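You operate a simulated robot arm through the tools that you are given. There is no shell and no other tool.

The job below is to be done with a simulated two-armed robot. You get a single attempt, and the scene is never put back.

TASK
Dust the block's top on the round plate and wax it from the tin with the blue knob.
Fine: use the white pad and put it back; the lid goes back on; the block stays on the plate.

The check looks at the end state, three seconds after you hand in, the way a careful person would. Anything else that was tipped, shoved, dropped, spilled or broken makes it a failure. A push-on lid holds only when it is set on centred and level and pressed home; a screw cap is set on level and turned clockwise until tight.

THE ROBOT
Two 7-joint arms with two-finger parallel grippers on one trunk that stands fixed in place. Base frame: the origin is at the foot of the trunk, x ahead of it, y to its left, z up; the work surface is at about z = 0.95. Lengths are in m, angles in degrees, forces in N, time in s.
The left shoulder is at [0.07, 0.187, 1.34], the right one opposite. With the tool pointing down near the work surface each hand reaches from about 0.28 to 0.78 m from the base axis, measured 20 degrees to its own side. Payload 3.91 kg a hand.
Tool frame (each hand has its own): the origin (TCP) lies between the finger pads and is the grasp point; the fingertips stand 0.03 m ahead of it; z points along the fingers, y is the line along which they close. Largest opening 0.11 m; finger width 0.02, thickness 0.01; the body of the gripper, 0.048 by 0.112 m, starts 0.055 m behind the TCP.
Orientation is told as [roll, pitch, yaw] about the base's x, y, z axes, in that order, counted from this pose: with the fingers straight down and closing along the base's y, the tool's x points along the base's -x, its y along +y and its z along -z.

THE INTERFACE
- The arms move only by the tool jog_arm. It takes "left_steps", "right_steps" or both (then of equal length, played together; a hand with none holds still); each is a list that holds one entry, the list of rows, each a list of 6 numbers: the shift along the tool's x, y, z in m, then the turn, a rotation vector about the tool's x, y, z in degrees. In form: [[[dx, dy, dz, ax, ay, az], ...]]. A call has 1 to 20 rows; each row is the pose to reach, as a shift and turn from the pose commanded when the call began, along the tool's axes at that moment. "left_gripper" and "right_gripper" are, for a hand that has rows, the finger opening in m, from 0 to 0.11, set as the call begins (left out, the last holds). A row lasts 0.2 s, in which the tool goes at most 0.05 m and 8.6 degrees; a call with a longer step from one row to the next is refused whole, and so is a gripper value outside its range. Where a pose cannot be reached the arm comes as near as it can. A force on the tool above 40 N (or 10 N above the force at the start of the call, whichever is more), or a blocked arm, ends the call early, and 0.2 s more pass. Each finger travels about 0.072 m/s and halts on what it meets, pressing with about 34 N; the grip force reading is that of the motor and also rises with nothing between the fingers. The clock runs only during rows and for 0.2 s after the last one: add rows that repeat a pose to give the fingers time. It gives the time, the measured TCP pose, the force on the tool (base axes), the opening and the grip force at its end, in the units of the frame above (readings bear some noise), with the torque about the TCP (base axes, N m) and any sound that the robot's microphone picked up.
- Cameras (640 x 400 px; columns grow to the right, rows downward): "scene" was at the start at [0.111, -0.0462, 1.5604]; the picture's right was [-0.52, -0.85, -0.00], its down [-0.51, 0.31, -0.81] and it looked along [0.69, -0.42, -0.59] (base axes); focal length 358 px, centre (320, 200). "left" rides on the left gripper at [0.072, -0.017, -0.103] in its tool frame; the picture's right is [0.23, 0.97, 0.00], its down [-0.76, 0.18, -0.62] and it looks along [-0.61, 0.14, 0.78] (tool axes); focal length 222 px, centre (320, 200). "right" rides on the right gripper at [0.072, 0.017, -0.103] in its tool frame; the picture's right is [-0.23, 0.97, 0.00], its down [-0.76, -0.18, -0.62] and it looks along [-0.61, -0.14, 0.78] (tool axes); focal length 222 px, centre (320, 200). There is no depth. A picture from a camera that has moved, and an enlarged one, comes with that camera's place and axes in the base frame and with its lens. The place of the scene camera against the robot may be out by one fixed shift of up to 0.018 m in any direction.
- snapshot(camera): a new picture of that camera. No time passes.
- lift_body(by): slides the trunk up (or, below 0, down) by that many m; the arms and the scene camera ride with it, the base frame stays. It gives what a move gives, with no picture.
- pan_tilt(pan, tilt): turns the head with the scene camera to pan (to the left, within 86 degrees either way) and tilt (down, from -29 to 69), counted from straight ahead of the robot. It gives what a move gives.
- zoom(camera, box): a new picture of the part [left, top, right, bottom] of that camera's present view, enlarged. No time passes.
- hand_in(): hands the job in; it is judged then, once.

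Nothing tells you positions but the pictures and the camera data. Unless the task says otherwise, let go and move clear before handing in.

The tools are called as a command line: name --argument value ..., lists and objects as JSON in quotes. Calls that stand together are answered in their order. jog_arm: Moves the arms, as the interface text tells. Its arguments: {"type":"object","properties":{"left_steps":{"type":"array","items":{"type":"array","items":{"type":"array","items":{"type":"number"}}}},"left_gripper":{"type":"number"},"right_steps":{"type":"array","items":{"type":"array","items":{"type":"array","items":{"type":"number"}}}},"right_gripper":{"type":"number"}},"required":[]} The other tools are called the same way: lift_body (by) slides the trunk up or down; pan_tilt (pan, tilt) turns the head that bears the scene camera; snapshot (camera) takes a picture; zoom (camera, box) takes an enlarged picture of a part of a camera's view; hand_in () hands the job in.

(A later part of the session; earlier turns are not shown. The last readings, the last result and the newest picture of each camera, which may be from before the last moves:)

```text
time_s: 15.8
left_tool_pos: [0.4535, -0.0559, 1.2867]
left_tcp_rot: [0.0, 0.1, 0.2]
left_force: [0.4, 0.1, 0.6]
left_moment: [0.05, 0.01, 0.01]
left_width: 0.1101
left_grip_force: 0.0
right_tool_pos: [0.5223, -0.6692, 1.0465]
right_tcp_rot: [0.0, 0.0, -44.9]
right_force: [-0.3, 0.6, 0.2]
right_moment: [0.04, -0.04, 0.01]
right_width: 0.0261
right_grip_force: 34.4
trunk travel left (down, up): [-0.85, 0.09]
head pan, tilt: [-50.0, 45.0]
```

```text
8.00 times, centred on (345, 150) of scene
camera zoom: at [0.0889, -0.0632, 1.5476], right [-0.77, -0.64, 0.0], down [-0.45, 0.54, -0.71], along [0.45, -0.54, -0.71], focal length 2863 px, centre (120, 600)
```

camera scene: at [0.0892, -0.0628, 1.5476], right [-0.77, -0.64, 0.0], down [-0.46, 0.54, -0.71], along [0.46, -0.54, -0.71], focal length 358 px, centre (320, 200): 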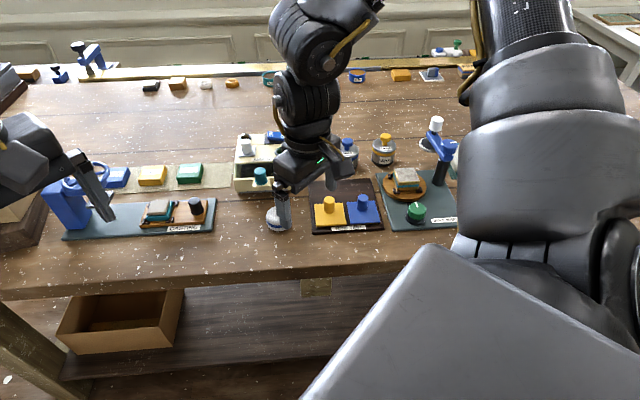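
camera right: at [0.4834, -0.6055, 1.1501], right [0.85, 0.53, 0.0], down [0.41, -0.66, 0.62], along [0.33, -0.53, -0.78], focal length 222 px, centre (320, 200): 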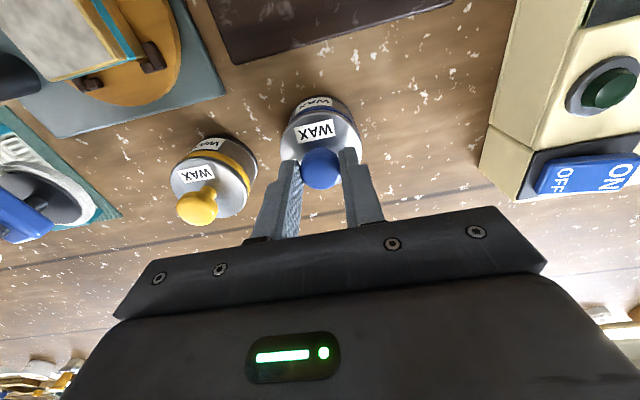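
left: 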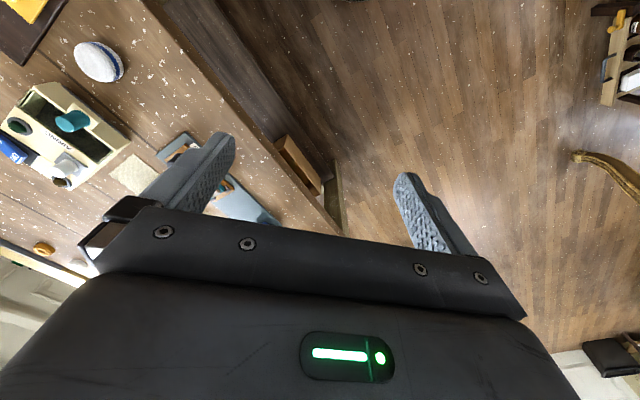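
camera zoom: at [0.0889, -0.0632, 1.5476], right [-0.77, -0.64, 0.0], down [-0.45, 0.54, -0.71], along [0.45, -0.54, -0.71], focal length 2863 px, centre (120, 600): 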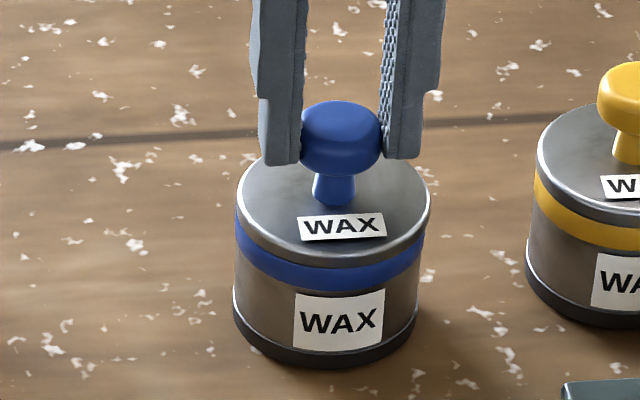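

The fingers are on the cap but were about 4 mm off its centre because the hand ran out of reach. I'll release, rise, and lower the trunk for more reach before gripping properly.

jog_arm --right_steps '[[[0, 0, 0, 0, 0, 0], [0, 0, 0, 0, 0, 0], [0, 0, -0.03, 0, 0, 0], [0.01, 0, -0.075, 0, 0, 0], [0.02, 0, -0.12, 0, 0, 0], [0.03, 0, -0.165, 0, 0, 0], [0.03, 0, -0.205, 0, 0, 0], [0.03, 0, -0.205, 0, 0, 0]]]' --right_gripper 0.06

zoom --camera "scene" --box '[300, 110, 400, 190]'

```text
time_s: 17.6
left_tool_pos: [0.455, -0.0565, 1.2859]
left_tcp_rot: [0.0, 0.0, 0.1]
left_force: [0.7, 0.4, 0.6]
left_moment: [0.0, -0.01, 0.04]
left_width: 0.1103
left_grip_force: 0.0
right_tool_pos: [0.5021, -0.6472, 1.2522]
right_tcp_rot: [0.0, 0.2, -45.0]
right_force: [-0.7, 0.1, -0.4]
right_moment: [0.0, 0.03, -0.02]
right_width: 0.06
right_grip_force: 0.1
trunk travel left (down, up): [-0.85, 0.09]
head pan, tilt: [-50.0, 45.0]
```

```text
5.00 times, centred on (350, 150) of scene
camera zoom: at [0.0892, -0.0636, 1.5475], right [-0.77, -0.64, 0.0], down [-0.46, 0.54, -0.71], along [0.45, -0.54, -0.71], focal length 1789 px, centre (170, 450)
```

zoom: 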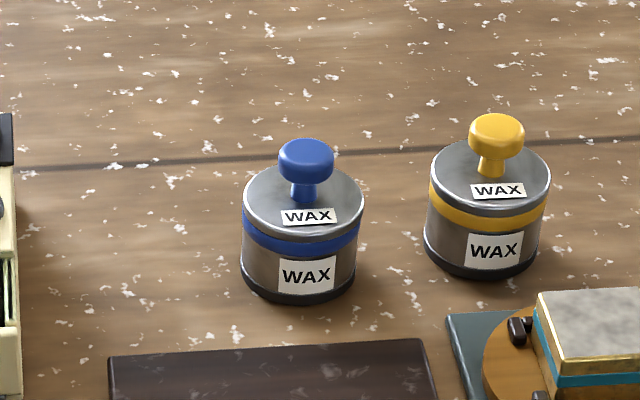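

The tin and lid are still in place. I'll lower the trunk 0.15 m now that the hand is well clear.

lift_body --by -0.15

snapshot --camera "scene"

snapshot --camera "right"

snapshot --camera "left"

```text
time_s: 19.3
left_tool_pos: [0.4526, -0.0554, 1.136]
left_tcp_rot: [0.0, 0.0, 0.2]
left_force: [1.0, 0.0, -0.3]
left_moment: [0.0, -0.03, 0.02]
left_width: 0.1101
left_grip_force: 0.1
right_tool_pos: [0.5005, -0.6472, 1.1012]
right_tcp_rot: [-0.1, 0.0, -44.9]
right_force: [-0.1, 0.3, -0.2]
right_moment: [-0.01, 0.01, -0.01]
right_width: 0.0597
right_grip_force: 0.1
trunk travel left (down, up): [-0.7, 0.24]
head pan, tilt: [-50.0, 45.0]
```

```text
taken
camera scene: at [0.0886, -0.063, 1.3977], right [-0.77, -0.64, 0.0], down [-0.45, 0.54, -0.71], along [0.45, -0.54, -0.71], focal length 358 px, centre (320, 200)
```

scene: 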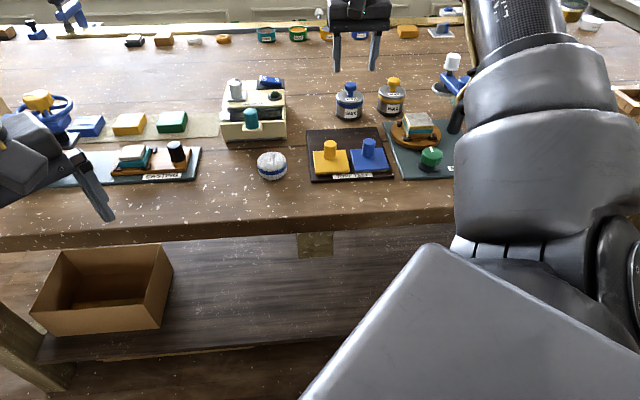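

```text
taken
camera right: at [0.4627, -0.5834, 1.2052], right [0.85, 0.53, 0.0], down [0.41, -0.66, 0.62], along [0.33, -0.53, -0.78], focal length 222 px, centre (320, 200)
```

right: 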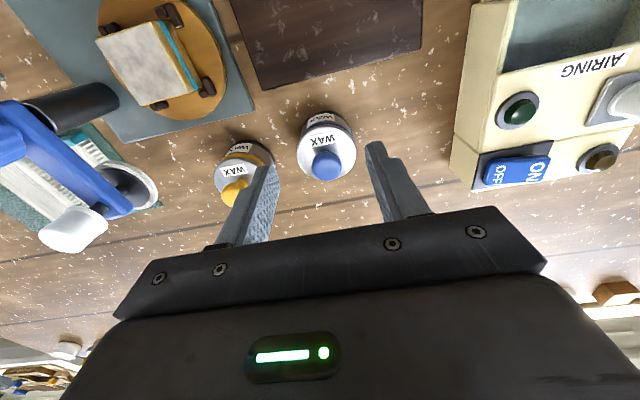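

```text
taken
camera left: at [0.3804, -0.071, 1.2395], right [-0.23, 0.97, 0.0], down [0.76, 0.18, 0.62], along [0.61, 0.14, -0.78], focal length 222 px, centre (320, 200)
```

left: 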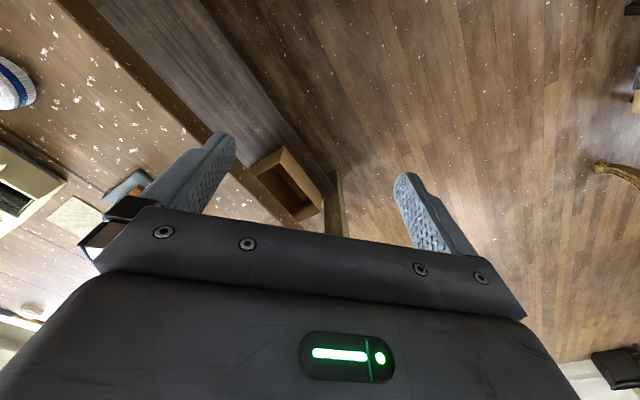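

The trunk is lower and everything is clear. I'll aim the head better and re-measure the knob.

pan_tilt --pan -50 --tilt 30

zoom --camera "right" --box '[260, 90, 390, 190]'

zoom --camera "scene" --box '[290, 110, 450, 210]'

```text
time_s: 20.1
left_tool_pos: [0.4536, -0.0548, 1.1367]
left_tcp_rot: [0.0, 0.1, 0.1]
left_force: [0.1, 0.1, -0.4]
left_moment: [-0.02, 0.0, -0.02]
left_width: 0.1101
left_grip_force: 0.0
right_tool_pos: [0.502, -0.6475, 1.1024]
right_tcp_rot: [0.0, 0.0, -44.9]
right_force: [0.2, 0.7, -0.1]
right_moment: [-0.02, -0.03, -0.01]
right_width: 0.0597
right_grip_force: 0.1
trunk travel left (down, up): [-0.7, 0.24]
head pan, tilt: [-50.0, 30.0]
```

```text
4.00 times, centred on (325, 140) of right
camera zoom: at [0.4627, -0.5835, 1.2051], right [0.85, 0.53, 0.0], down [0.41, -0.66, 0.62], along [0.33, -0.53, -0.78], focal length 888 px, centre (300, 440)
```

zoom: 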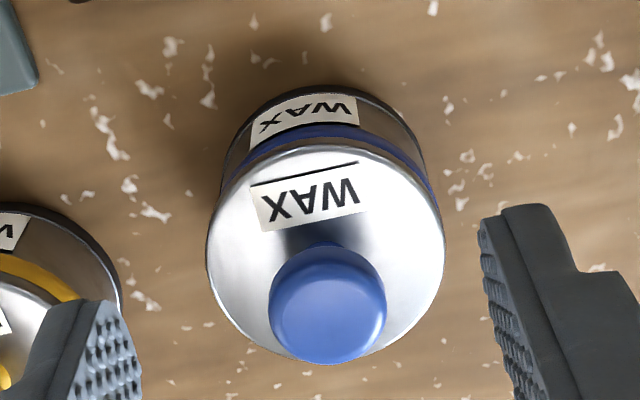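

```text
4.00 times, centred on (370, 160) of scene
camera zoom: at [0.0945, -0.0701, 1.4201], right [-0.77, -0.64, 0.0], down [-0.32, 0.38, -0.87], along [0.56, -0.66, -0.5], focal length 1432 px, centre (120, 360)
```

zoom: 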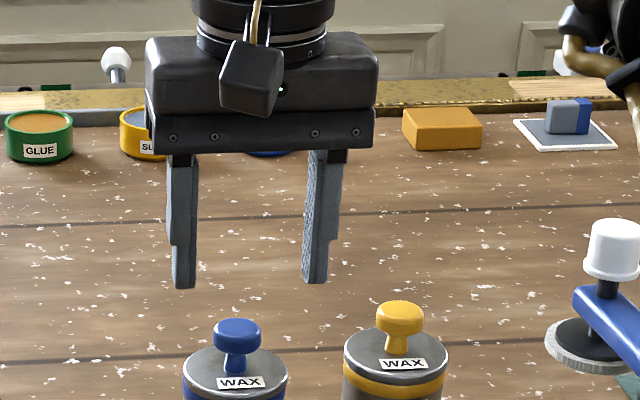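

The knob is at (0.525, -0.6705). I'll move over it and descend with the fingertips just above the lid.

jog_arm --right_steps '[[[-0.0336, -0.0005, 0.0, 0, 0, 0], [-0.0336, -0.0005, 0.025, 0, 0, 0], [-0.0336, -0.0005, 0.05, 0, 0, 0], [-0.0336, -0.0005, 0.07, 0, 0, 0], [-0.0336, -0.0005, 0.07, 0, 0, 0]]]' --right_gripper 0.05

zoom --camera "right" --box '[260, 90, 390, 220]'

zoom --camera "scene" --box '[290, 180, 450, 290]'

```text
time_s: 21.3
left_tool_pos: [0.4527, -0.0547, 1.1369]
left_tcp_rot: [0.0, 0.0, 0.0]
left_force: [-0.3, 0.6, -0.7]
left_moment: [0.02, 0.01, 0.02]
left_width: 0.1099
left_grip_force: 0.1
right_tool_pos: [0.5229, -0.6704, 1.0309]
right_tcp_rot: [0.1, 0.0, -44.9]
right_force: [0.3, -0.3, 0.8]
right_moment: [0.01, 0.03, 0.0]
right_width: 0.0504
right_grip_force: 0.1
trunk travel left (down, up): [-0.7, 0.24]
head pan, tilt: [-50.0, 30.0]
heard: snap
```

```text
3.08 times, centred on (325, 155) of right
camera zoom: at [0.4844, -0.6073, 1.1345], right [0.85, 0.53, 0.0], down [0.41, -0.66, 0.62], along [0.33, -0.53, -0.78], focal length 684 px, centre (305, 338)
```

zoom: 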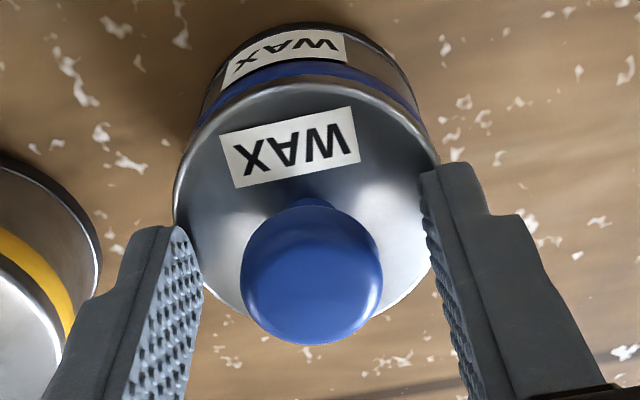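

```text
3.64 times, centred on (370, 235) of scene
camera zoom: at [0.0939, -0.0697, 1.4203], right [-0.77, -0.64, 0.0], down [-0.32, 0.38, -0.87], along [0.56, -0.66, -0.5], focal length 1301 px, centre (138, 73)
```

zoom: 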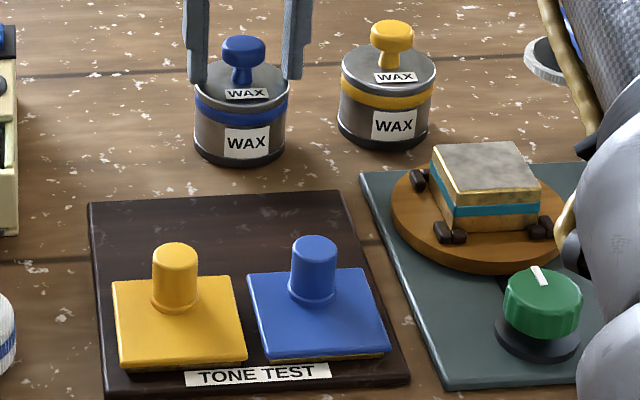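

I'm aligned within 2 mm of the knob. I'll close the gripper on it.

jog_arm --right_steps '[[[-0.001, 0.001, 0, 0, 0, 0], [-0.001, 0.001, 0, 0, 0, 0], [-0.001, 0.001, 0, 0, 0, 0]]]' --right_gripper 0.015

jog_arm --right_steps '[[[0, 0, -0.003, 0, 0, 0]]]'

zoom --camera "right" --box '[260, 90, 390, 220]'

zoom --camera "scene" --box '[320, 180, 400, 240]'

```text
time_s: 22.1
left_tool_pos: [0.4536, -0.0555, 1.1361]
left_tcp_rot: [0.0, 0.0, 0.2]
left_force: [-1.3, -0.2, 0.1]
left_moment: [-0.01, -0.01, 0.02]
left_width: 0.1103
left_grip_force: 0.2
right_tool_pos: [0.5248, -0.671, 1.0314]
right_tcp_rot: [0.0, 0.0, -45.0]
right_force: [0.2, -0.2, -0.1]
right_moment: [0.02, 0.0, -0.02]
right_width: 0.0267
right_grip_force: 33.8
trunk travel left (down, up): [-0.7, 0.24]
head pan, tilt: [-50.0, 30.0]
heard: snap
```

```text
time_s: 22.5
left_tool_pos: [0.4543, -0.0547, 1.1366]
left_tcp_rot: [0.0, 0.0, 0.0]
left_force: [0.3, 1.2, -0.3]
left_moment: [0.04, -0.01, -0.03]
left_width: 0.1096
left_grip_force: 0.1
right_tool_pos: [0.5256, -0.671, 1.0348]
right_tcp_rot: [0.0, 0.0, -44.8]
right_force: [0.6, -0.1, 0.1]
right_moment: [-0.01, 0.0, 0.02]
right_width: 0.0268
right_grip_force: 33.9
trunk travel left (down, up): [-0.7, 0.24]
head pan, tilt: [-50.0, 30.0]
```

```text
3.08 times, centred on (325, 155) of right
camera zoom: at [0.487, -0.6077, 1.1384], right [0.85, 0.53, 0.0], down [0.41, -0.66, 0.62], along [0.33, -0.53, -0.78], focal length 684 px, centre (305, 338)
```

zoom: 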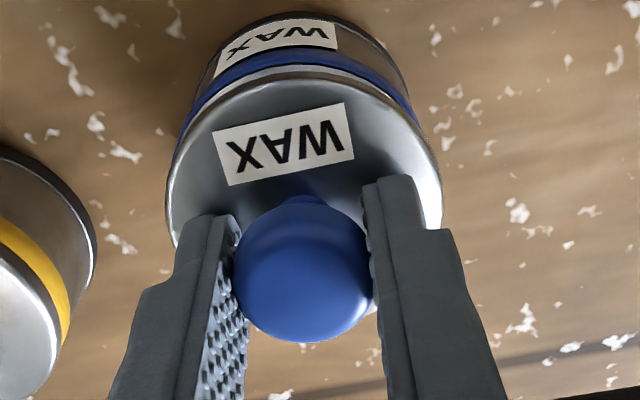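

```text
6.67 times, centred on (360, 210) of scene
camera zoom: at [0.0946, -0.0701, 1.4202], right [-0.77, -0.64, 0.0], down [-0.32, 0.38, -0.87], along [0.56, -0.66, -0.5], focal length 2386 px, centre (53, 133)
```

zoom: 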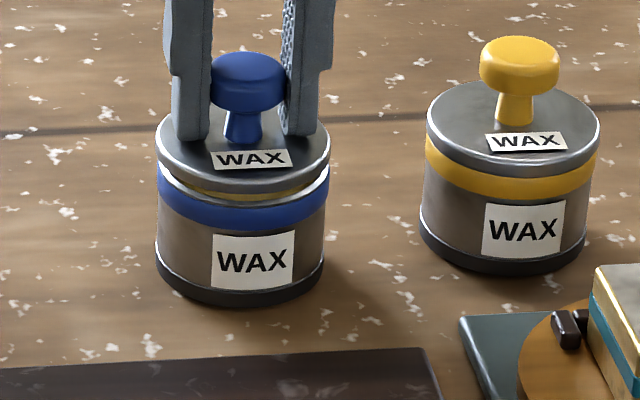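

The lid is now separating cleanly, with a gap showing above the blue band. I'll lift it straight up.

jog_arm --right_steps '[[[0, 0, -0.006, 0, 0, 0], [0, 0, -0.012, 0, 0, 0], [0, 0, -0.02, 0, 0, 0], [0, 0, -0.035, 0, 0, 0], [0, 0, -0.055, 0, 0, 0], [0, 0, -0.075, 0, 0, 0], [0, 0, -0.075, 0, 0, 0]]]'

snapshot --camera "right"

zoom --camera "scene" --box '[300, 130, 430, 240]'

```text
time_s: 24.1
left_tool_pos: [0.4545, -0.055, 1.136]
left_tcp_rot: [0.0, 0.0, 0.1]
left_force: [-0.6, -0.5, -0.5]
left_moment: [0.02, 0.0, 0.02]
left_width: 0.1103
left_grip_force: 0.1
right_tool_pos: [0.5254, -0.6719, 1.1101]
right_tcp_rot: [0.0, -0.1, -44.9]
right_force: [-0.5, -0.1, -0.9]
right_moment: [-0.03, 0.0, -0.04]
right_width: 0.0266
right_grip_force: 34.1
trunk travel left (down, up): [-0.7, 0.24]
head pan, tilt: [-50.0, 30.0]
```

```text
taken
camera right: at [0.4874, -0.6082, 1.2124], right [0.85, 0.53, 0.0], down [0.41, -0.66, 0.62], along [0.33, -0.53, -0.78], focal length 222 px, centre (320, 200)
```

right: 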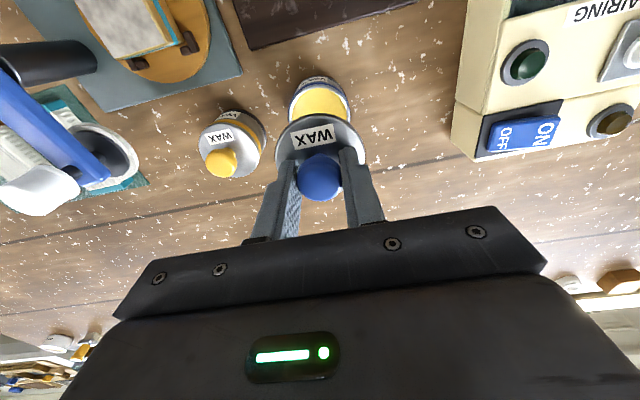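

```text
3.64 times, centred on (365, 185) of scene
camera zoom: at [0.0946, -0.0705, 1.4202], right [-0.77, -0.64, 0.0], down [-0.32, 0.38, -0.87], along [0.56, -0.66, -0.5], focal length 1301 px, centre (156, 254)
```

zoom: 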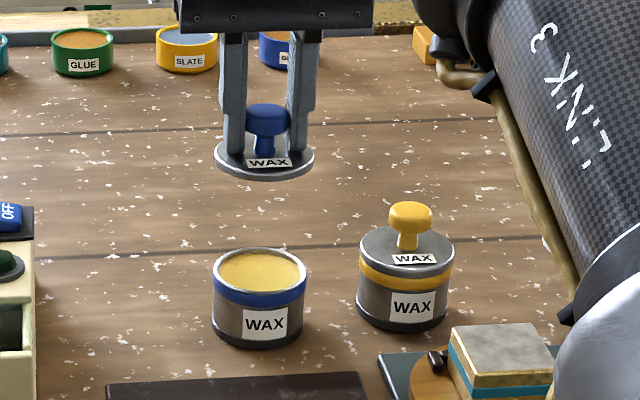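

The lid is off cleanly and the tin shows yellow wax just below its rim. I'll set the lid flat on the clear bench between the tin and the AIRING box.

jog_arm --right_steps '[[[0.003, 0.04, 0, 0, 0, 0], [0.0063, 0.0813, 0, 0, 0, 0], [0.0063, 0.0813, 0.035, 0, 0, 0], [0.0063, 0.0813, 0.07, 0, 0, 0], [0.0063, 0.0813, 0.1, 0, 0, 0], [0.0063, 0.0813, 0.1, 0, 0, 0]]]'

snapshot --camera "right"

zoom --camera "scene" --box '[240, 150, 420, 270]'

```text
time_s: 25.5
left_tool_pos: [0.4544, -0.0558, 1.1357]
left_tcp_rot: [0.0, 0.0, 0.1]
left_force: [-0.7, 0.4, -0.3]
left_moment: [0.02, -0.01, 0.01]
left_width: 0.1099
left_grip_force: 0.1
right_tool_pos: [0.5795, -0.6086, 1.0083]
right_tcp_rot: [0.0, 0.0, -45.0]
right_force: [0.0, 0.4, -0.8]
right_moment: [-0.02, 0.0, 0.01]
right_width: 0.0266
right_grip_force: 33.3
right hand out of reach, approached as far as the arm can: row 2
trunk travel left (down, up): [-0.7, 0.24]
head pan, tilt: [-50.0, 30.0]
```

```text
taken
camera right: at [0.5406, -0.5465, 1.112], right [0.85, 0.53, 0.0], down [0.41, -0.66, 0.62], along [0.33, -0.53, -0.78], focal length 222 px, centre (320, 200)
```

right: 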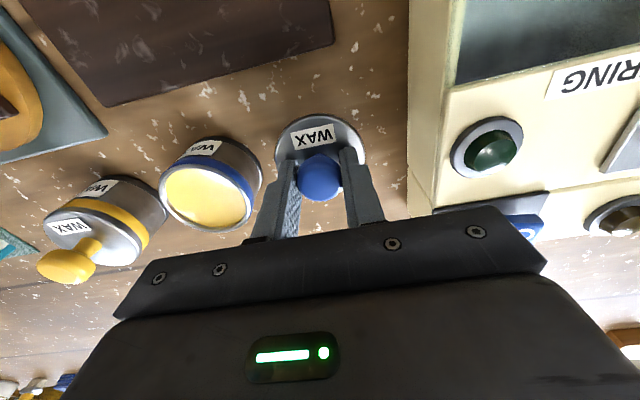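

```text
3.33 times, centred on (330, 210) of scene
camera zoom: at [0.0947, -0.0702, 1.4202], right [-0.77, -0.64, 0.0], down [-0.32, 0.38, -0.87], along [0.56, -0.66, -0.5], focal length 1193 px, centre (287, 167)
```

zoom: 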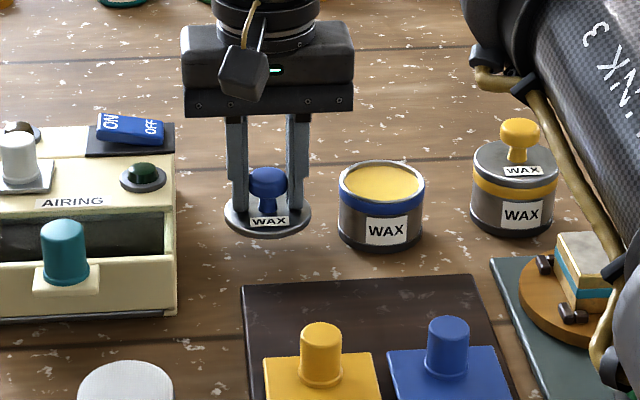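

The lid hangs level over a clear spot. I'll lower it slowly to the bench.

jog_arm --right_steps '[[[0, 0, 0.004, 0, 0, 0], [0, 0, 0.008, 0, 0, 0], [0, 0, 0.01, 0, 0, 0], [0, 0, 0.012, 0, 0, 0]]]'

zoom --camera "scene" --box '[280, 180, 360, 240]'

```text
time_s: 26.5
left_tool_pos: [0.4535, -0.0556, 1.1365]
left_tcp_rot: [0.0, 0.0, 0.1]
left_force: [0.0, -0.4, -0.3]
left_moment: [0.01, 0.02, 0.0]
left_width: 0.1098
left_grip_force: 0.0
right_tool_pos: [0.5777, -0.6097, 0.9974]
right_tcp_rot: [0.1, 0.0, -44.9]
right_force: [0.2, -0.7, -0.6]
right_moment: [-0.03, 0.0, 0.01]
right_width: 0.0272
right_grip_force: 34.3
trunk travel left (down, up): [-0.7, 0.24]
head pan, tilt: [-50.0, 30.0]
```

```text
6.67 times, centred on (320, 210) of scene
camera zoom: at [0.0946, -0.0703, 1.4202], right [-0.77, -0.64, 0.0], down [-0.32, 0.38, -0.87], along [0.56, -0.66, -0.5], focal length 2386 px, centre (320, 133)
```

zoom: 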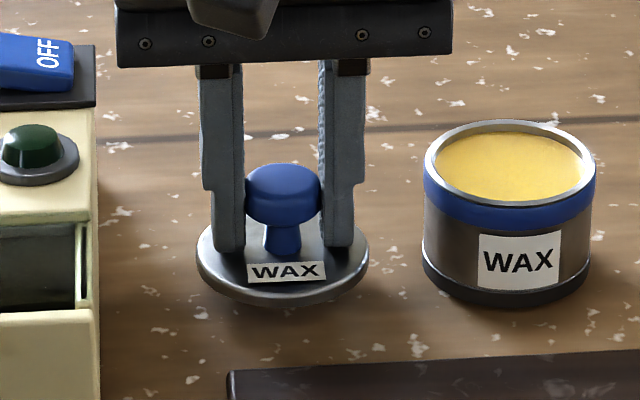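

The lid is a few millimetres above the bench. I'll keep going down in tiny steps.

jog_arm --right_steps '[[[0, 0, 0.0015, 0, 0, 0], [0, 0, 0.003, 0, 0, 0], [0, 0, 0.0045, 0, 0, 0]]]'

zoom --camera "scene" --box '[280, 180, 360, 240]'

```text
time_s: 27.3
left_tool_pos: [0.4541, -0.0554, 1.1372]
left_tcp_rot: [0.0, 0.0, 0.2]
left_force: [0.1, -0.1, 0.4]
left_moment: [-0.01, -0.01, 0.0]
left_width: 0.1099
left_grip_force: 0.0
right_tool_pos: [0.5799, -0.6088, 0.9929]
right_tcp_rot: [0.0, -0.1, -45.0]
right_force: [1.3, -0.9, -1.4]
right_moment: [0.0, 0.0, 0.0]
right_width: 0.0265
right_grip_force: 34.1
trunk travel left (down, up): [-0.7, 0.24]
head pan, tilt: [-50.0, 30.0]
```

```text
6.67 times, centred on (320, 210) of scene
camera zoom: at [0.0948, -0.0702, 1.4202], right [-0.77, -0.64, 0.0], down [-0.32, 0.38, -0.87], along [0.56, -0.66, -0.5], focal length 2386 px, centre (320, 133)
```

zoom: 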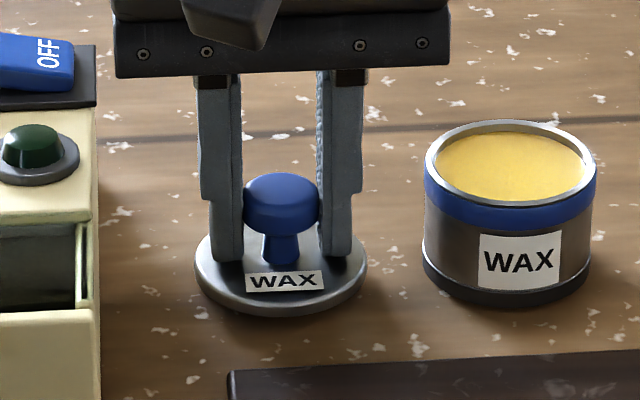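

jog_arm --right_steps '[[[0, 0, 0.001, 0, 0, 0], [0, 0, 0.002, 0, 0, 0], [0, 0, 0.003, 0, 0, 0]]]'

zoom --camera "scene" --box '[280, 180, 360, 240]'

```text
time_s: 28.1
left_tool_pos: [0.4536, -0.0557, 1.1367]
left_tcp_rot: [0.0, 0.0, 0.1]
left_force: [0.5, 0.1, 0.5]
left_moment: [0.0, -0.02, 0.04]
left_width: 0.1099
left_grip_force: 0.0
right_tool_pos: [0.5791, -0.6079, 0.9914]
right_tcp_rot: [0.0, -0.1, -45.1]
right_force: [0.3, 0.2, -0.1]
right_moment: [0.02, 0.01, -0.01]
right_width: 0.0267
right_grip_force: 33.8
trunk travel left (down, up): [-0.7, 0.24]
head pan, tilt: [-50.0, 30.0]
```

```text
6.67 times, centred on (320, 210) of scene
camera zoom: at [0.0947, -0.0701, 1.4202], right [-0.77, -0.64, 0.0], down [-0.32, 0.38, -0.87], along [0.56, -0.66, -0.5], focal length 2386 px, centre (320, 133)
```

zoom: 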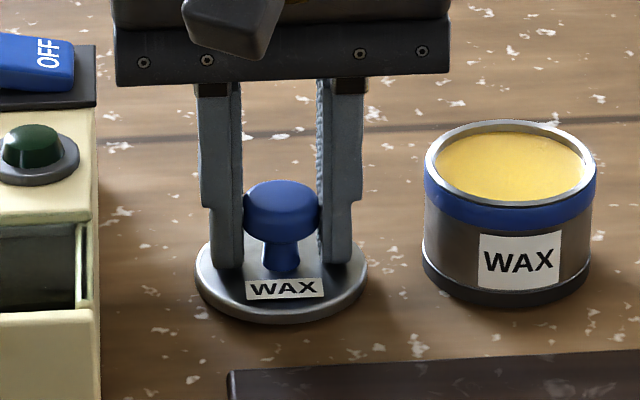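

jog_arm --right_steps '[[[0, 0, 0.001, 0, 0, 0], [0, 0, 0.002, 0, 0, 0], [0, 0, 0.003, 0, 0, 0]]]'

zoom --camera "scene" --box '[280, 180, 360, 240]'

```text
time_s: 28.9
left_tool_pos: [0.4536, -0.0562, 1.1361]
left_tcp_rot: [0.0, -0.1, 0.0]
left_force: [0.0, -0.1, 0.6]
left_moment: [0.02, 0.0, -0.02]
left_width: 0.1099
left_grip_force: 0.1
right_tool_pos: [0.5795, -0.6095, 0.9867]
right_tcp_rot: [0.1, 0.1, -44.9]
right_force: [-0.6, -0.7, -0.8]
right_moment: [0.01, -0.03, -0.02]
right_width: 0.0266
right_grip_force: 33.4
trunk travel left (down, up): [-0.7, 0.24]
head pan, tilt: [-50.0, 30.0]
```

```text
6.67 times, centred on (320, 210) of scene
camera zoom: at [0.0947, -0.0702, 1.4202], right [-0.77, -0.64, 0.0], down [-0.32, 0.38, -0.87], along [0.56, -0.66, -0.5], focal length 2386 px, centre (320, 133)
```

zoom: 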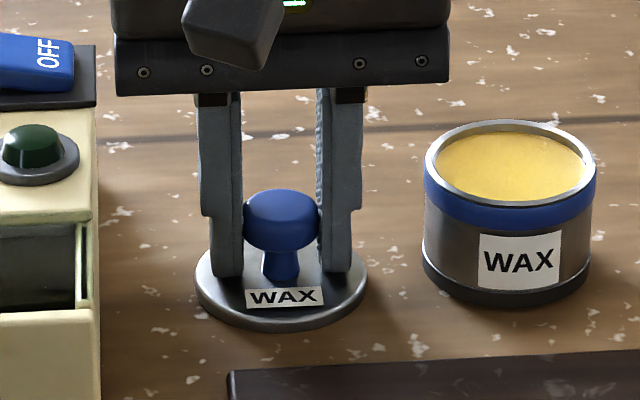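

jog_arm --right_steps '[[[0, 0, 0.001, 0, 0, 0], [0, 0, 0.002, 0, 0, 0]]]'

zoom --camera "scene" --box '[290, 195, 340, 235]'

```text
time_s: 29.5
left_tool_pos: [0.4536, -0.0547, 1.1368]
left_tcp_rot: [0.0, 0.1, 0.1]
left_force: [0.2, 0.5, 0.5]
left_moment: [0.01, 0.0, -0.01]
left_width: 0.1101
left_grip_force: 0.1
right_tool_pos: [0.5788, -0.6083, 0.9864]
right_tcp_rot: [0.0, -0.1, -44.8]
right_force: [2.7, -2.8, 7.6]
right_moment: [-0.06, 0.0, 0.06]
right_width: 0.0266
right_grip_force: 33.9
trunk travel left (down, up): [-0.7, 0.24]
head pan, tilt: [-50.0, 30.0]
```

```text
10.00 times, centred on (315, 215) of scene
camera zoom: at [0.0941, -0.0695, 1.4204], right [-0.77, -0.64, 0.0], down [-0.32, 0.38, -0.87], along [0.56, -0.66, -0.5], focal length 3579 px, centre (370, 50)
```

zoom: 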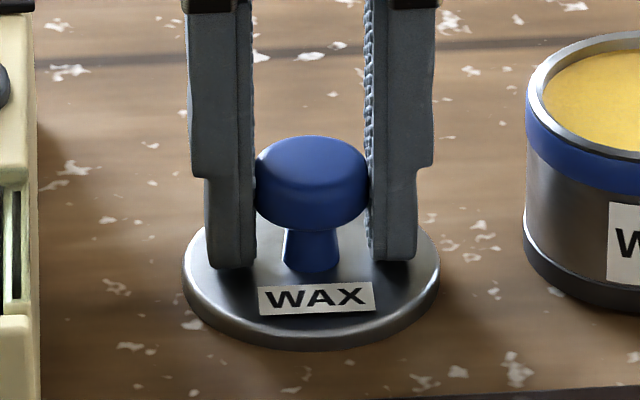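

The lid is on the bench with a 7.6 N contact force. I'll release it and rise.

jog_arm --right_steps '[[[0, 0, 0.001, 0, 0, 0], [0, 0, 0.001, 0, 0, 0], [0, 0, -0.03, 0, 0, 0], [0, 0, -0.07, 0, 0, 0], [0.02, 0, -0.11, 0, 0, 0], [0.02, 0, -0.11, 0, 0, 0]]]' --right_gripper 0.06

snapshot --camera "right"

zoom --camera "right" --box '[190, 80, 390, 210]'

snapshot --camera "scene"

```text
time_s: 30.9
left_tool_pos: [0.4549, -0.0571, 1.135]
left_tcp_rot: [0.1, 0.1, 0.1]
left_force: [-0.2, -0.1, -0.8]
left_moment: [0.0, -0.01, 0.01]
left_width: 0.1102
left_grip_force: 0.1
right_tool_pos: [0.5655, -0.5951, 1.093]
right_tcp_rot: [0.0, 0.2, -45.0]
right_force: [-0.2, 0.2, -0.6]
right_moment: [-0.02, 0.02, -0.01]
right_width: 0.06
right_grip_force: 0.0
trunk travel left (down, up): [-0.7, 0.24]
head pan, tilt: [-50.0, 30.0]
```

```text
taken
camera right: at [0.5269, -0.5316, 1.1959], right [0.85, 0.53, 0.0], down [0.41, -0.66, 0.62], along [0.33, -0.53, -0.78], focal length 222 px, centre (320, 200)
```

right: 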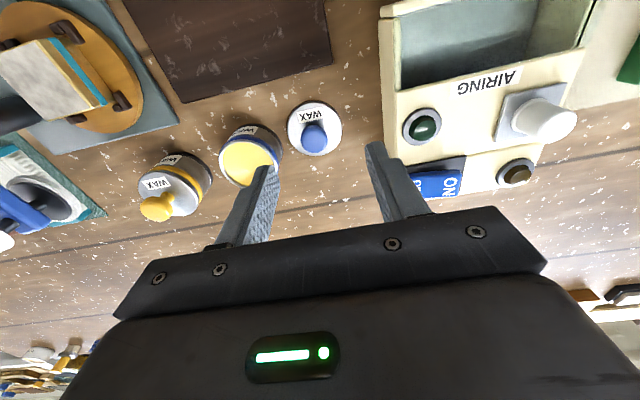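

```text
3.08 times, centred on (290, 145) of right
camera zoom: at [0.5269, -0.5316, 1.1959], right [0.85, 0.53, 0.0], down [0.41, -0.66, 0.62], along [0.33, -0.53, -0.78], focal length 684 px, centre (412, 369)
```

zoom: 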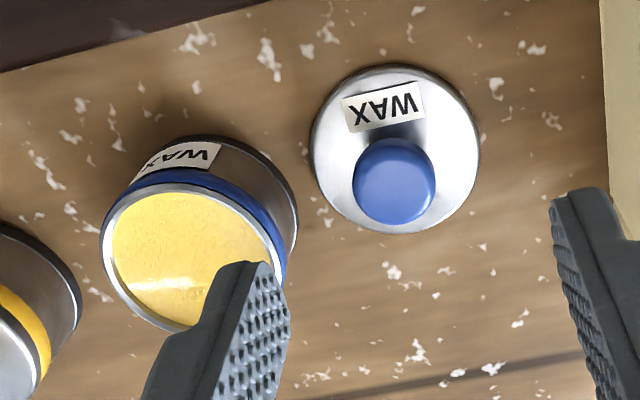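

```text
taken
camera scene: at [0.0955, -0.0707, 1.4201], right [-0.77, -0.64, 0.0], down [-0.32, 0.38, -0.87], along [0.56, -0.66, -0.5], focal length 358 px, centre (320, 200)
```

scene: 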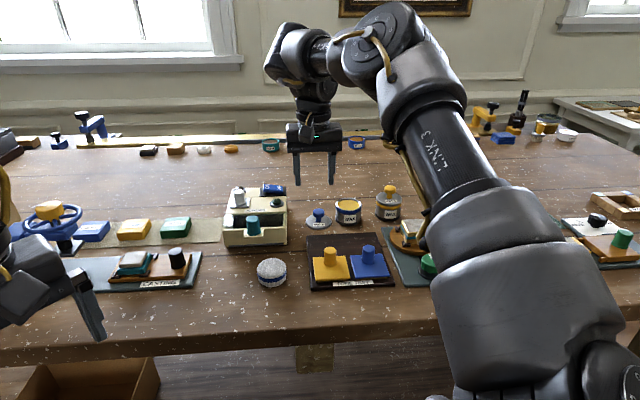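

The tin is open, the wax lies just below the rim, and the lid rests flat on the bench. Next I'll take the right hand over to the white pad at about (0.516, -0.410).

jog_arm --right_steps '[[[0.0354, 0.0071, -0.02, 0, 0, 0], [0.0742, 0.0247, -0.04, 0, 0, 0], [0.1096, 0.046, -0.05, 0, 0, 0], [0.1414, 0.0707, -0.05, 0, 0, 0], [0.1661, 0.0954, -0.04, 0, 0, 0], [0.1661, 0.0954, -0.01, 0, 0, 0], [0.1661, 0.0954, -0.01, 0, 0, 0]]]' --right_gripper 0.08

snapshot --camera "right"

zoom --camera "right" --box '[250, 70, 390, 220]'

zoom --camera "scene" --box '[220, 180, 420, 310]'

```text
time_s: 32.5
left_tool_pos: [0.4532, -0.054, 1.1369]
left_tcp_rot: [0.0, 0.0, 0.1]
left_force: [1.0, 0.1, 0.1]
left_moment: [-0.03, 0.02, -0.01]
left_width: 0.1098
left_grip_force: 0.0
right_tool_pos: [0.5189, -0.4217, 1.126]
right_tcp_rot: [0.0, -0.1, -44.8]
right_force: [0.4, -0.6, 0.2]
right_moment: [0.0, -0.01, 0.01]
right_width: 0.0801
right_grip_force: 0.1
right hand out of reach, approached as far as the arm can: row 5, 6, 7
trunk travel left (down, up): [-0.7, 0.24]
head pan, tilt: [-50.0, 30.0]
```

```text
taken
camera right: at [0.4809, -0.3597, 1.2296], right [0.85, 0.53, 0.0], down [0.41, -0.66, 0.62], along [0.33, -0.53, -0.78], focal length 222 px, centre (320, 200)
```

right: 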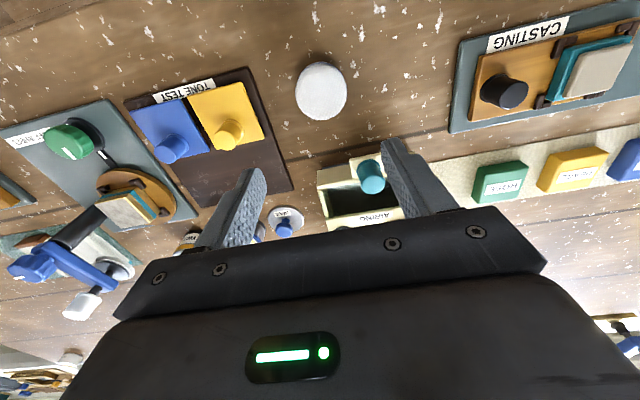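

```text
2.67 times, centred on (320, 145) of right
camera zoom: at [0.4809, -0.3597, 1.2296], right [0.85, 0.53, 0.0], down [0.41, -0.66, 0.62], along [0.33, -0.53, -0.78], focal length 592 px, centre (320, 347)
```

zoom: 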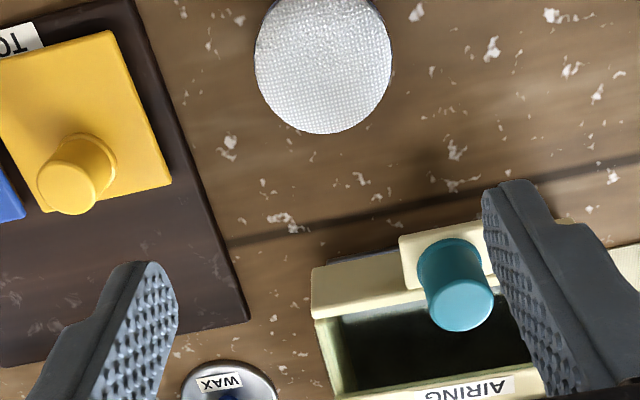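

```text
3.08 times, centred on (320, 245) of scene
camera zoom: at [0.094, -0.069, 1.4203], right [-0.77, -0.64, 0.0], down [-0.32, 0.38, -0.87], along [0.56, -0.66, -0.5], focal length 1101 px, centre (320, 62)
```

zoom: 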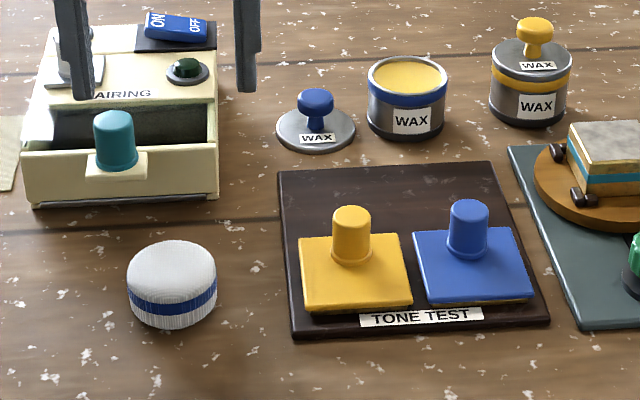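

Yaw −45° is at a joint limit here, so I'll turn the hand back to yaw 0 for the pad work and check its actual pose.

jog_arm --right_steps '[[[0.01, 0, -0.01, 0, 0, -7.5], [0.02, 0, -0.02, 0, 0, -15], [0.02, 0, -0.03, 0, 0, -22.5], [0.02, 0, -0.03, 0, 0, -30], [0.02, 0, -0.03, 0, 0, -37.5], [0.02, 0, -0.03, 0, 0, -45], [0.02, 0, -0.03, 0, 0, -45]]]'

snapshot --camera "right"

```text
time_s: 34.1
left_tool_pos: [0.454, -0.0557, 1.1371]
left_tcp_rot: [-0.1, 0.0, 0.1]
left_force: [0.5, 0.3, -0.6]
left_moment: [-0.01, -0.01, 0.03]
left_width: 0.1098
left_grip_force: 0.0
right_tool_pos: [0.5047, -0.4116, 1.1571]
right_tcp_rot: [0.0, 0.0, 0.1]
right_force: [0.4, -0.4, -0.3]
right_moment: [0.01, -0.02, 0.01]
right_width: 0.08
right_grip_force: 0.1
trunk travel left (down, up): [-0.7, 0.24]
head pan, tilt: [-50.0, 30.0]
```

```text
taken
camera right: at [0.433, -0.3946, 1.2594], right [0.22, 0.97, 0.0], down [0.76, -0.18, 0.62], along [0.61, -0.14, -0.78], focal length 222 px, centre (320, 200)
```

right: 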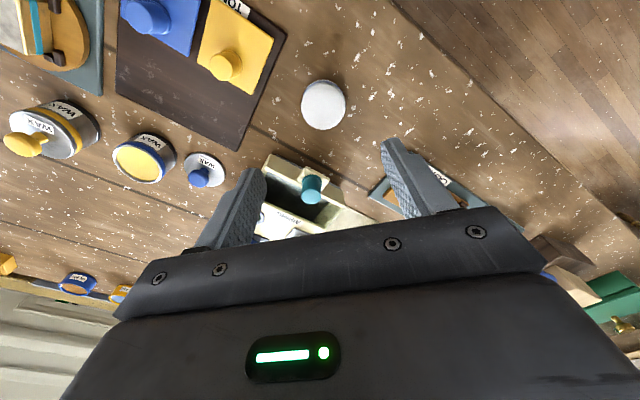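

I'm at yaw 0 and the pad is at about (0.512, -0.408). I'll descend above it and recheck.

jog_arm --right_steps '[[[-0.007, 0.0036, 0.03, 0, 0, 0], [-0.007, 0.0036, 0.06, 0, 0, 0], [-0.007, 0.0036, 0.09, 0, 0, 0], [-0.007, 0.0036, 0.117, 0, 0, 0], [-0.007, 0.0036, 0.117, 0, 0, 0]]]'

snapshot --camera "right"

zoom --camera "right" --box '[240, 100, 400, 220]'

zoom --camera "scene" --box '[220, 200, 340, 300]'

```text
time_s: 35.3
left_tool_pos: [0.4533, -0.0548, 1.1376]
left_tcp_rot: [0.0, 0.0, 0.0]
left_force: [0.2, -0.5, -0.1]
left_moment: [0.02, -0.06, 0.01]
left_width: 0.11
left_grip_force: 0.0
right_tool_pos: [0.51, -0.4054, 1.0402]
right_tcp_rot: [0.0, -0.1, 0.0]
right_force: [-0.1, 0.2, -0.3]
right_moment: [0.0, 0.0, 0.0]
right_width: 0.0799
right_grip_force: 0.1
trunk travel left (down, up): [-0.7, 0.24]
head pan, tilt: [-50.0, 30.0]
```

```text
taken
camera right: at [0.4393, -0.3889, 1.1435], right [0.23, 0.97, 0.0], down [0.76, -0.18, 0.62], along [0.61, -0.14, -0.78], focal length 222 px, centre (320, 200)
```

right: 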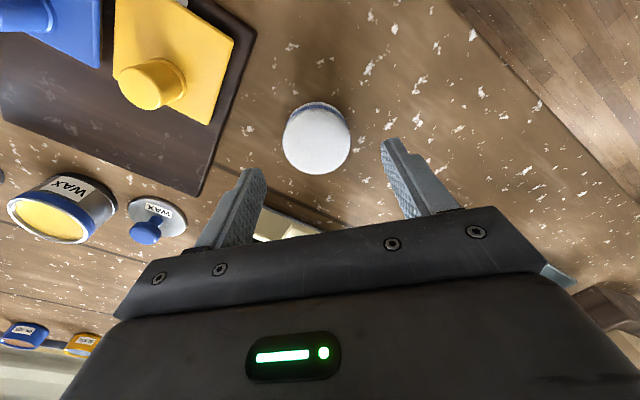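

```text
3.33 times, centred on (320, 160) of right
camera zoom: at [0.4393, -0.3889, 1.1435], right [0.23, 0.97, 0.0], down [0.76, -0.18, 0.62], along [0.61, -0.14, -0.78], focal length 740 px, centre (320, 333)
```

zoom: 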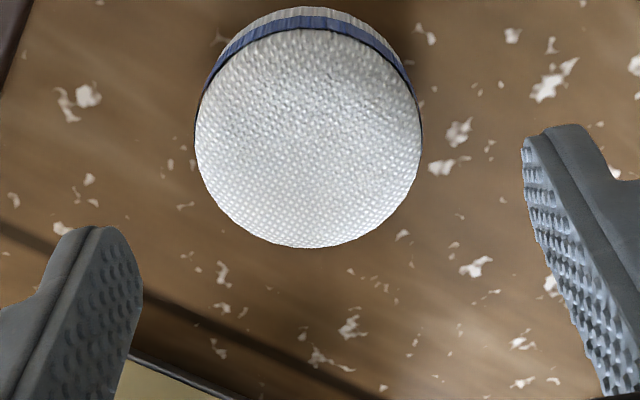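

```text
4.00 times, centred on (280, 250) of scene
camera zoom: at [0.094, -0.0697, 1.4203], right [-0.77, -0.64, 0.0], down [-0.32, 0.38, -0.87], along [0.56, -0.66, -0.5], focal length 1432 px, centre (480, 0)
```

zoom: 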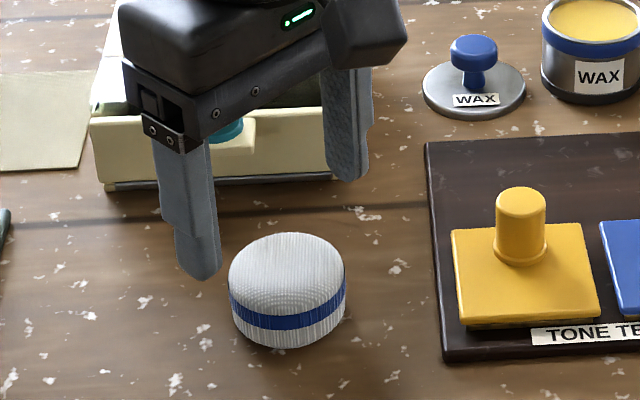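

The pad is a cushion-shaped puck about 54 mm wide, centred near (0.512, -0.409). I'll descend so the tips grip its band, leaving the lower face free.

jog_arm --right_steps '[[[-0.001, -0.0033, 0.01, 0, 0, 0], [-0.001, -0.0033, 0.025, 0, 0, 0], [-0.001, -0.0033, 0.04, 0, 0, 0], [-0.001, -0.0033, 0.0515, 0, 0, 0], [-0.001, -0.0033, 0.0515, 0, 0, 0]]]'

snapshot --camera "right"

zoom --camera "scene" --box '[220, 220, 340, 310]'

```text
time_s: 36.5
left_tool_pos: [0.4543, -0.055, 1.1368]
left_tcp_rot: [0.1, 0.1, 0.1]
left_force: [1.0, 0.3, -0.2]
left_moment: [0.02, -0.02, 0.02]
left_width: 0.1101
left_grip_force: 0.0
right_tool_pos: [0.5116, -0.4095, 0.9872]
right_tcp_rot: [0.0, 0.1, 0.0]
right_force: [-0.5, 0.6, -0.6]
right_moment: [0.0, 0.03, 0.0]
right_width: 0.08
right_grip_force: 0.1
trunk travel left (down, up): [-0.7, 0.24]
head pan, tilt: [-50.0, 30.0]
```

```text
taken
camera right: at [0.4399, -0.3933, 1.0909], right [0.23, 0.97, 0.0], down [0.76, -0.18, 0.62], along [0.61, -0.14, -0.78], focal length 222 px, centre (320, 200)
```

right: 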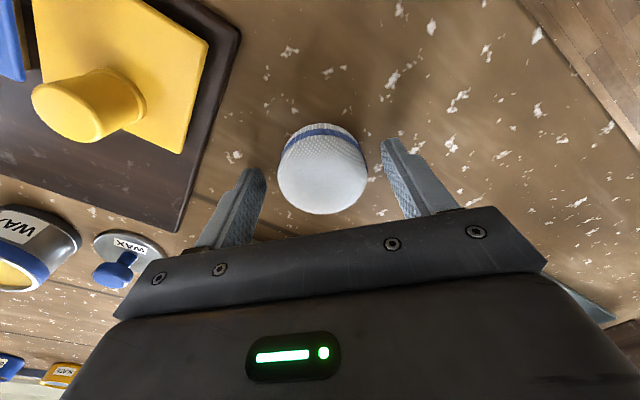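

```text
4.44 times, centred on (280, 265) of scene
camera zoom: at [0.0942, -0.0697, 1.4203], right [-0.77, -0.64, 0.0], down [-0.32, 0.38, -0.87], along [0.56, -0.66, -0.5], focal length 1591 px, centre (498, -89)
```

zoom: 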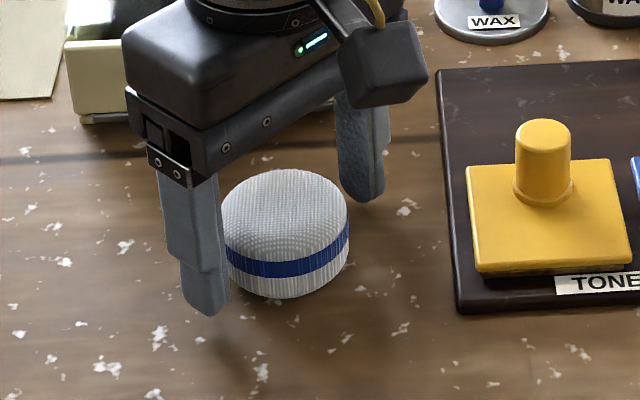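

The pad is centred between the fingers. I'll close on it.

jog_arm --right_steps '[[[0, 0, 0, 0, 0, 0], [0, 0, 0, 0, 0, 0], [0, 0, 0, 0, 0, 0], [0, 0, 0, 0, 0, 0]]]' --right_gripper 0.04

snapshot --camera "right"

zoom --camera "scene" --box '[220, 220, 340, 310]'

```text
time_s: 37.5
left_tool_pos: [0.4548, -0.0548, 1.1359]
left_tcp_rot: [0.0, -0.1, 0.1]
left_force: [-0.3, 0.8, -0.1]
left_moment: [0.03, 0.02, 0.02]
left_width: 0.1103
left_grip_force: 0.1
right_tool_pos: [0.5121, -0.4107, 0.9889]
right_tcp_rot: [-0.1, 0.2, 0.0]
right_force: [-0.9, 0.3, -0.3]
right_moment: [-0.02, -0.01, 0.02]
right_width: 0.052
right_grip_force: 33.8
trunk travel left (down, up): [-0.7, 0.24]
head pan, tilt: [-50.0, 30.0]
```

```text
taken
camera right: at [0.4403, -0.3935, 1.0908], right [0.23, 0.97, 0.0], down [0.76, -0.18, 0.62], along [0.61, -0.14, -0.78], focal length 222 px, centre (320, 200)
```

right: 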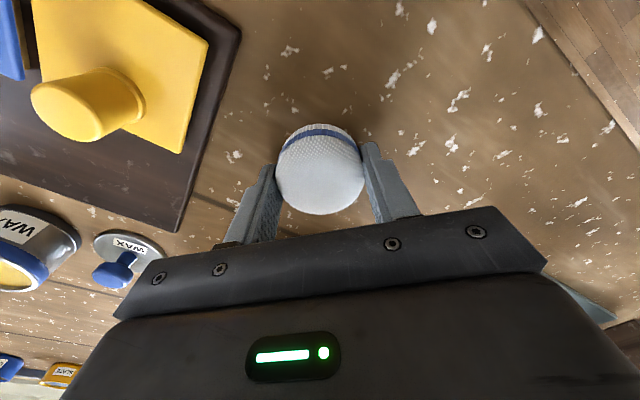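

```text
4.44 times, centred on (280, 265) of scene
camera zoom: at [0.0946, -0.07, 1.4202], right [-0.77, -0.64, 0.0], down [-0.32, 0.38, -0.87], along [0.56, -0.66, -0.5], focal length 1591 px, centre (498, -89)
```

zoom: 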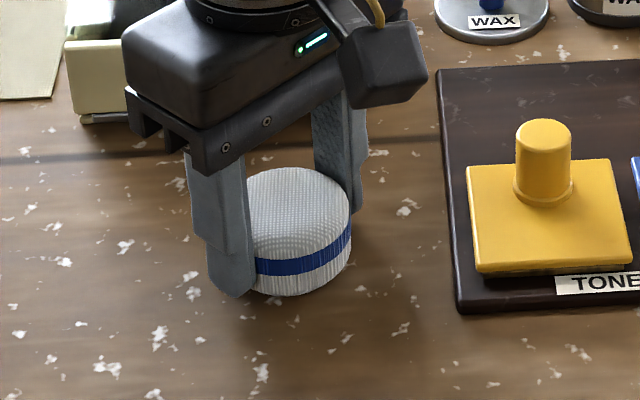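

I have the pad gripped, with 8 mm of its lower face protruding below the fingertips. I'll lift it and carry it over to the block.

jog_arm --right_steps '[[[0, 0, -0.02, 0, 0, 0], [0, 0, -0.06, 0, 0, 0], [0, 0, -0.1, 0, 0, 0], [0.02, -0.035, -0.12, 0, 0, 0], [0.0425, -0.0739, -0.12, 0, 0, 0], [0.065, -0.113, -0.12, 0, 0, 0], [0.0875, -0.152, -0.12, 0, 0, 0], [0.11, -0.191, -0.12, 0, 0, 0], [0.1325, -0.23, -0.12, 0, 0, 0], [0.155, -0.2705, -0.12, 0, 0, 0], [0.155, -0.2705, -0.12, 0, 0, 0]]]'

snapshot --camera "right"

snapshot --camera "scene"

```text
time_s: 39.9
left_tool_pos: [0.4537, -0.0551, 1.1364]
left_tcp_rot: [0.0, 0.0, 0.2]
left_force: [-0.1, 0.2, -0.2]
left_moment: [-0.02, 0.0, 0.03]
left_width: 0.1101
left_grip_force: 0.0
right_tool_pos: [0.3591, -0.6807, 1.1076]
right_tcp_rot: [0.0, -0.1, 0.1]
right_force: [0.2, 0.6, -0.7]
right_moment: [0.02, 0.01, 0.01]
right_width: 0.0519
right_grip_force: 34.0
trunk travel left (down, up): [-0.7, 0.24]
head pan, tilt: [-50.0, 30.0]
```

```text
taken
camera right: at [0.2873, -0.6645, 1.2109], right [0.23, 0.97, 0.0], down [0.76, -0.18, 0.62], along [0.61, -0.14, -0.78], focal length 222 px, centre (320, 200)
```

right: 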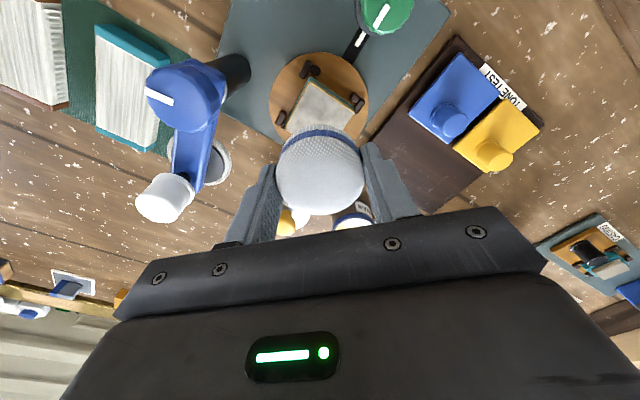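

```text
taken
camera scene: at [0.0952, -0.0694, 1.4202], right [-0.77, -0.64, 0.0], down [-0.32, 0.38, -0.87], along [0.56, -0.66, -0.5], focal length 358 px, centre (320, 200)
```

scene: 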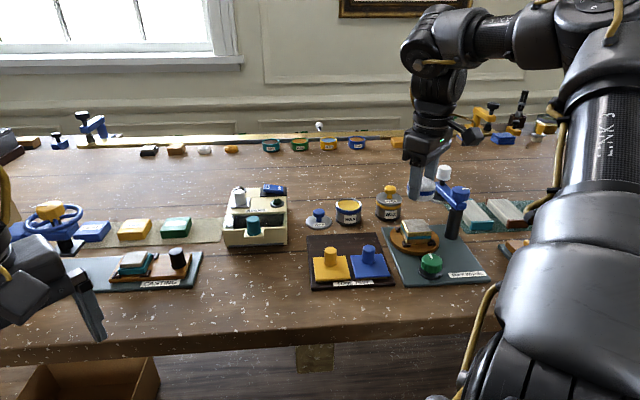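

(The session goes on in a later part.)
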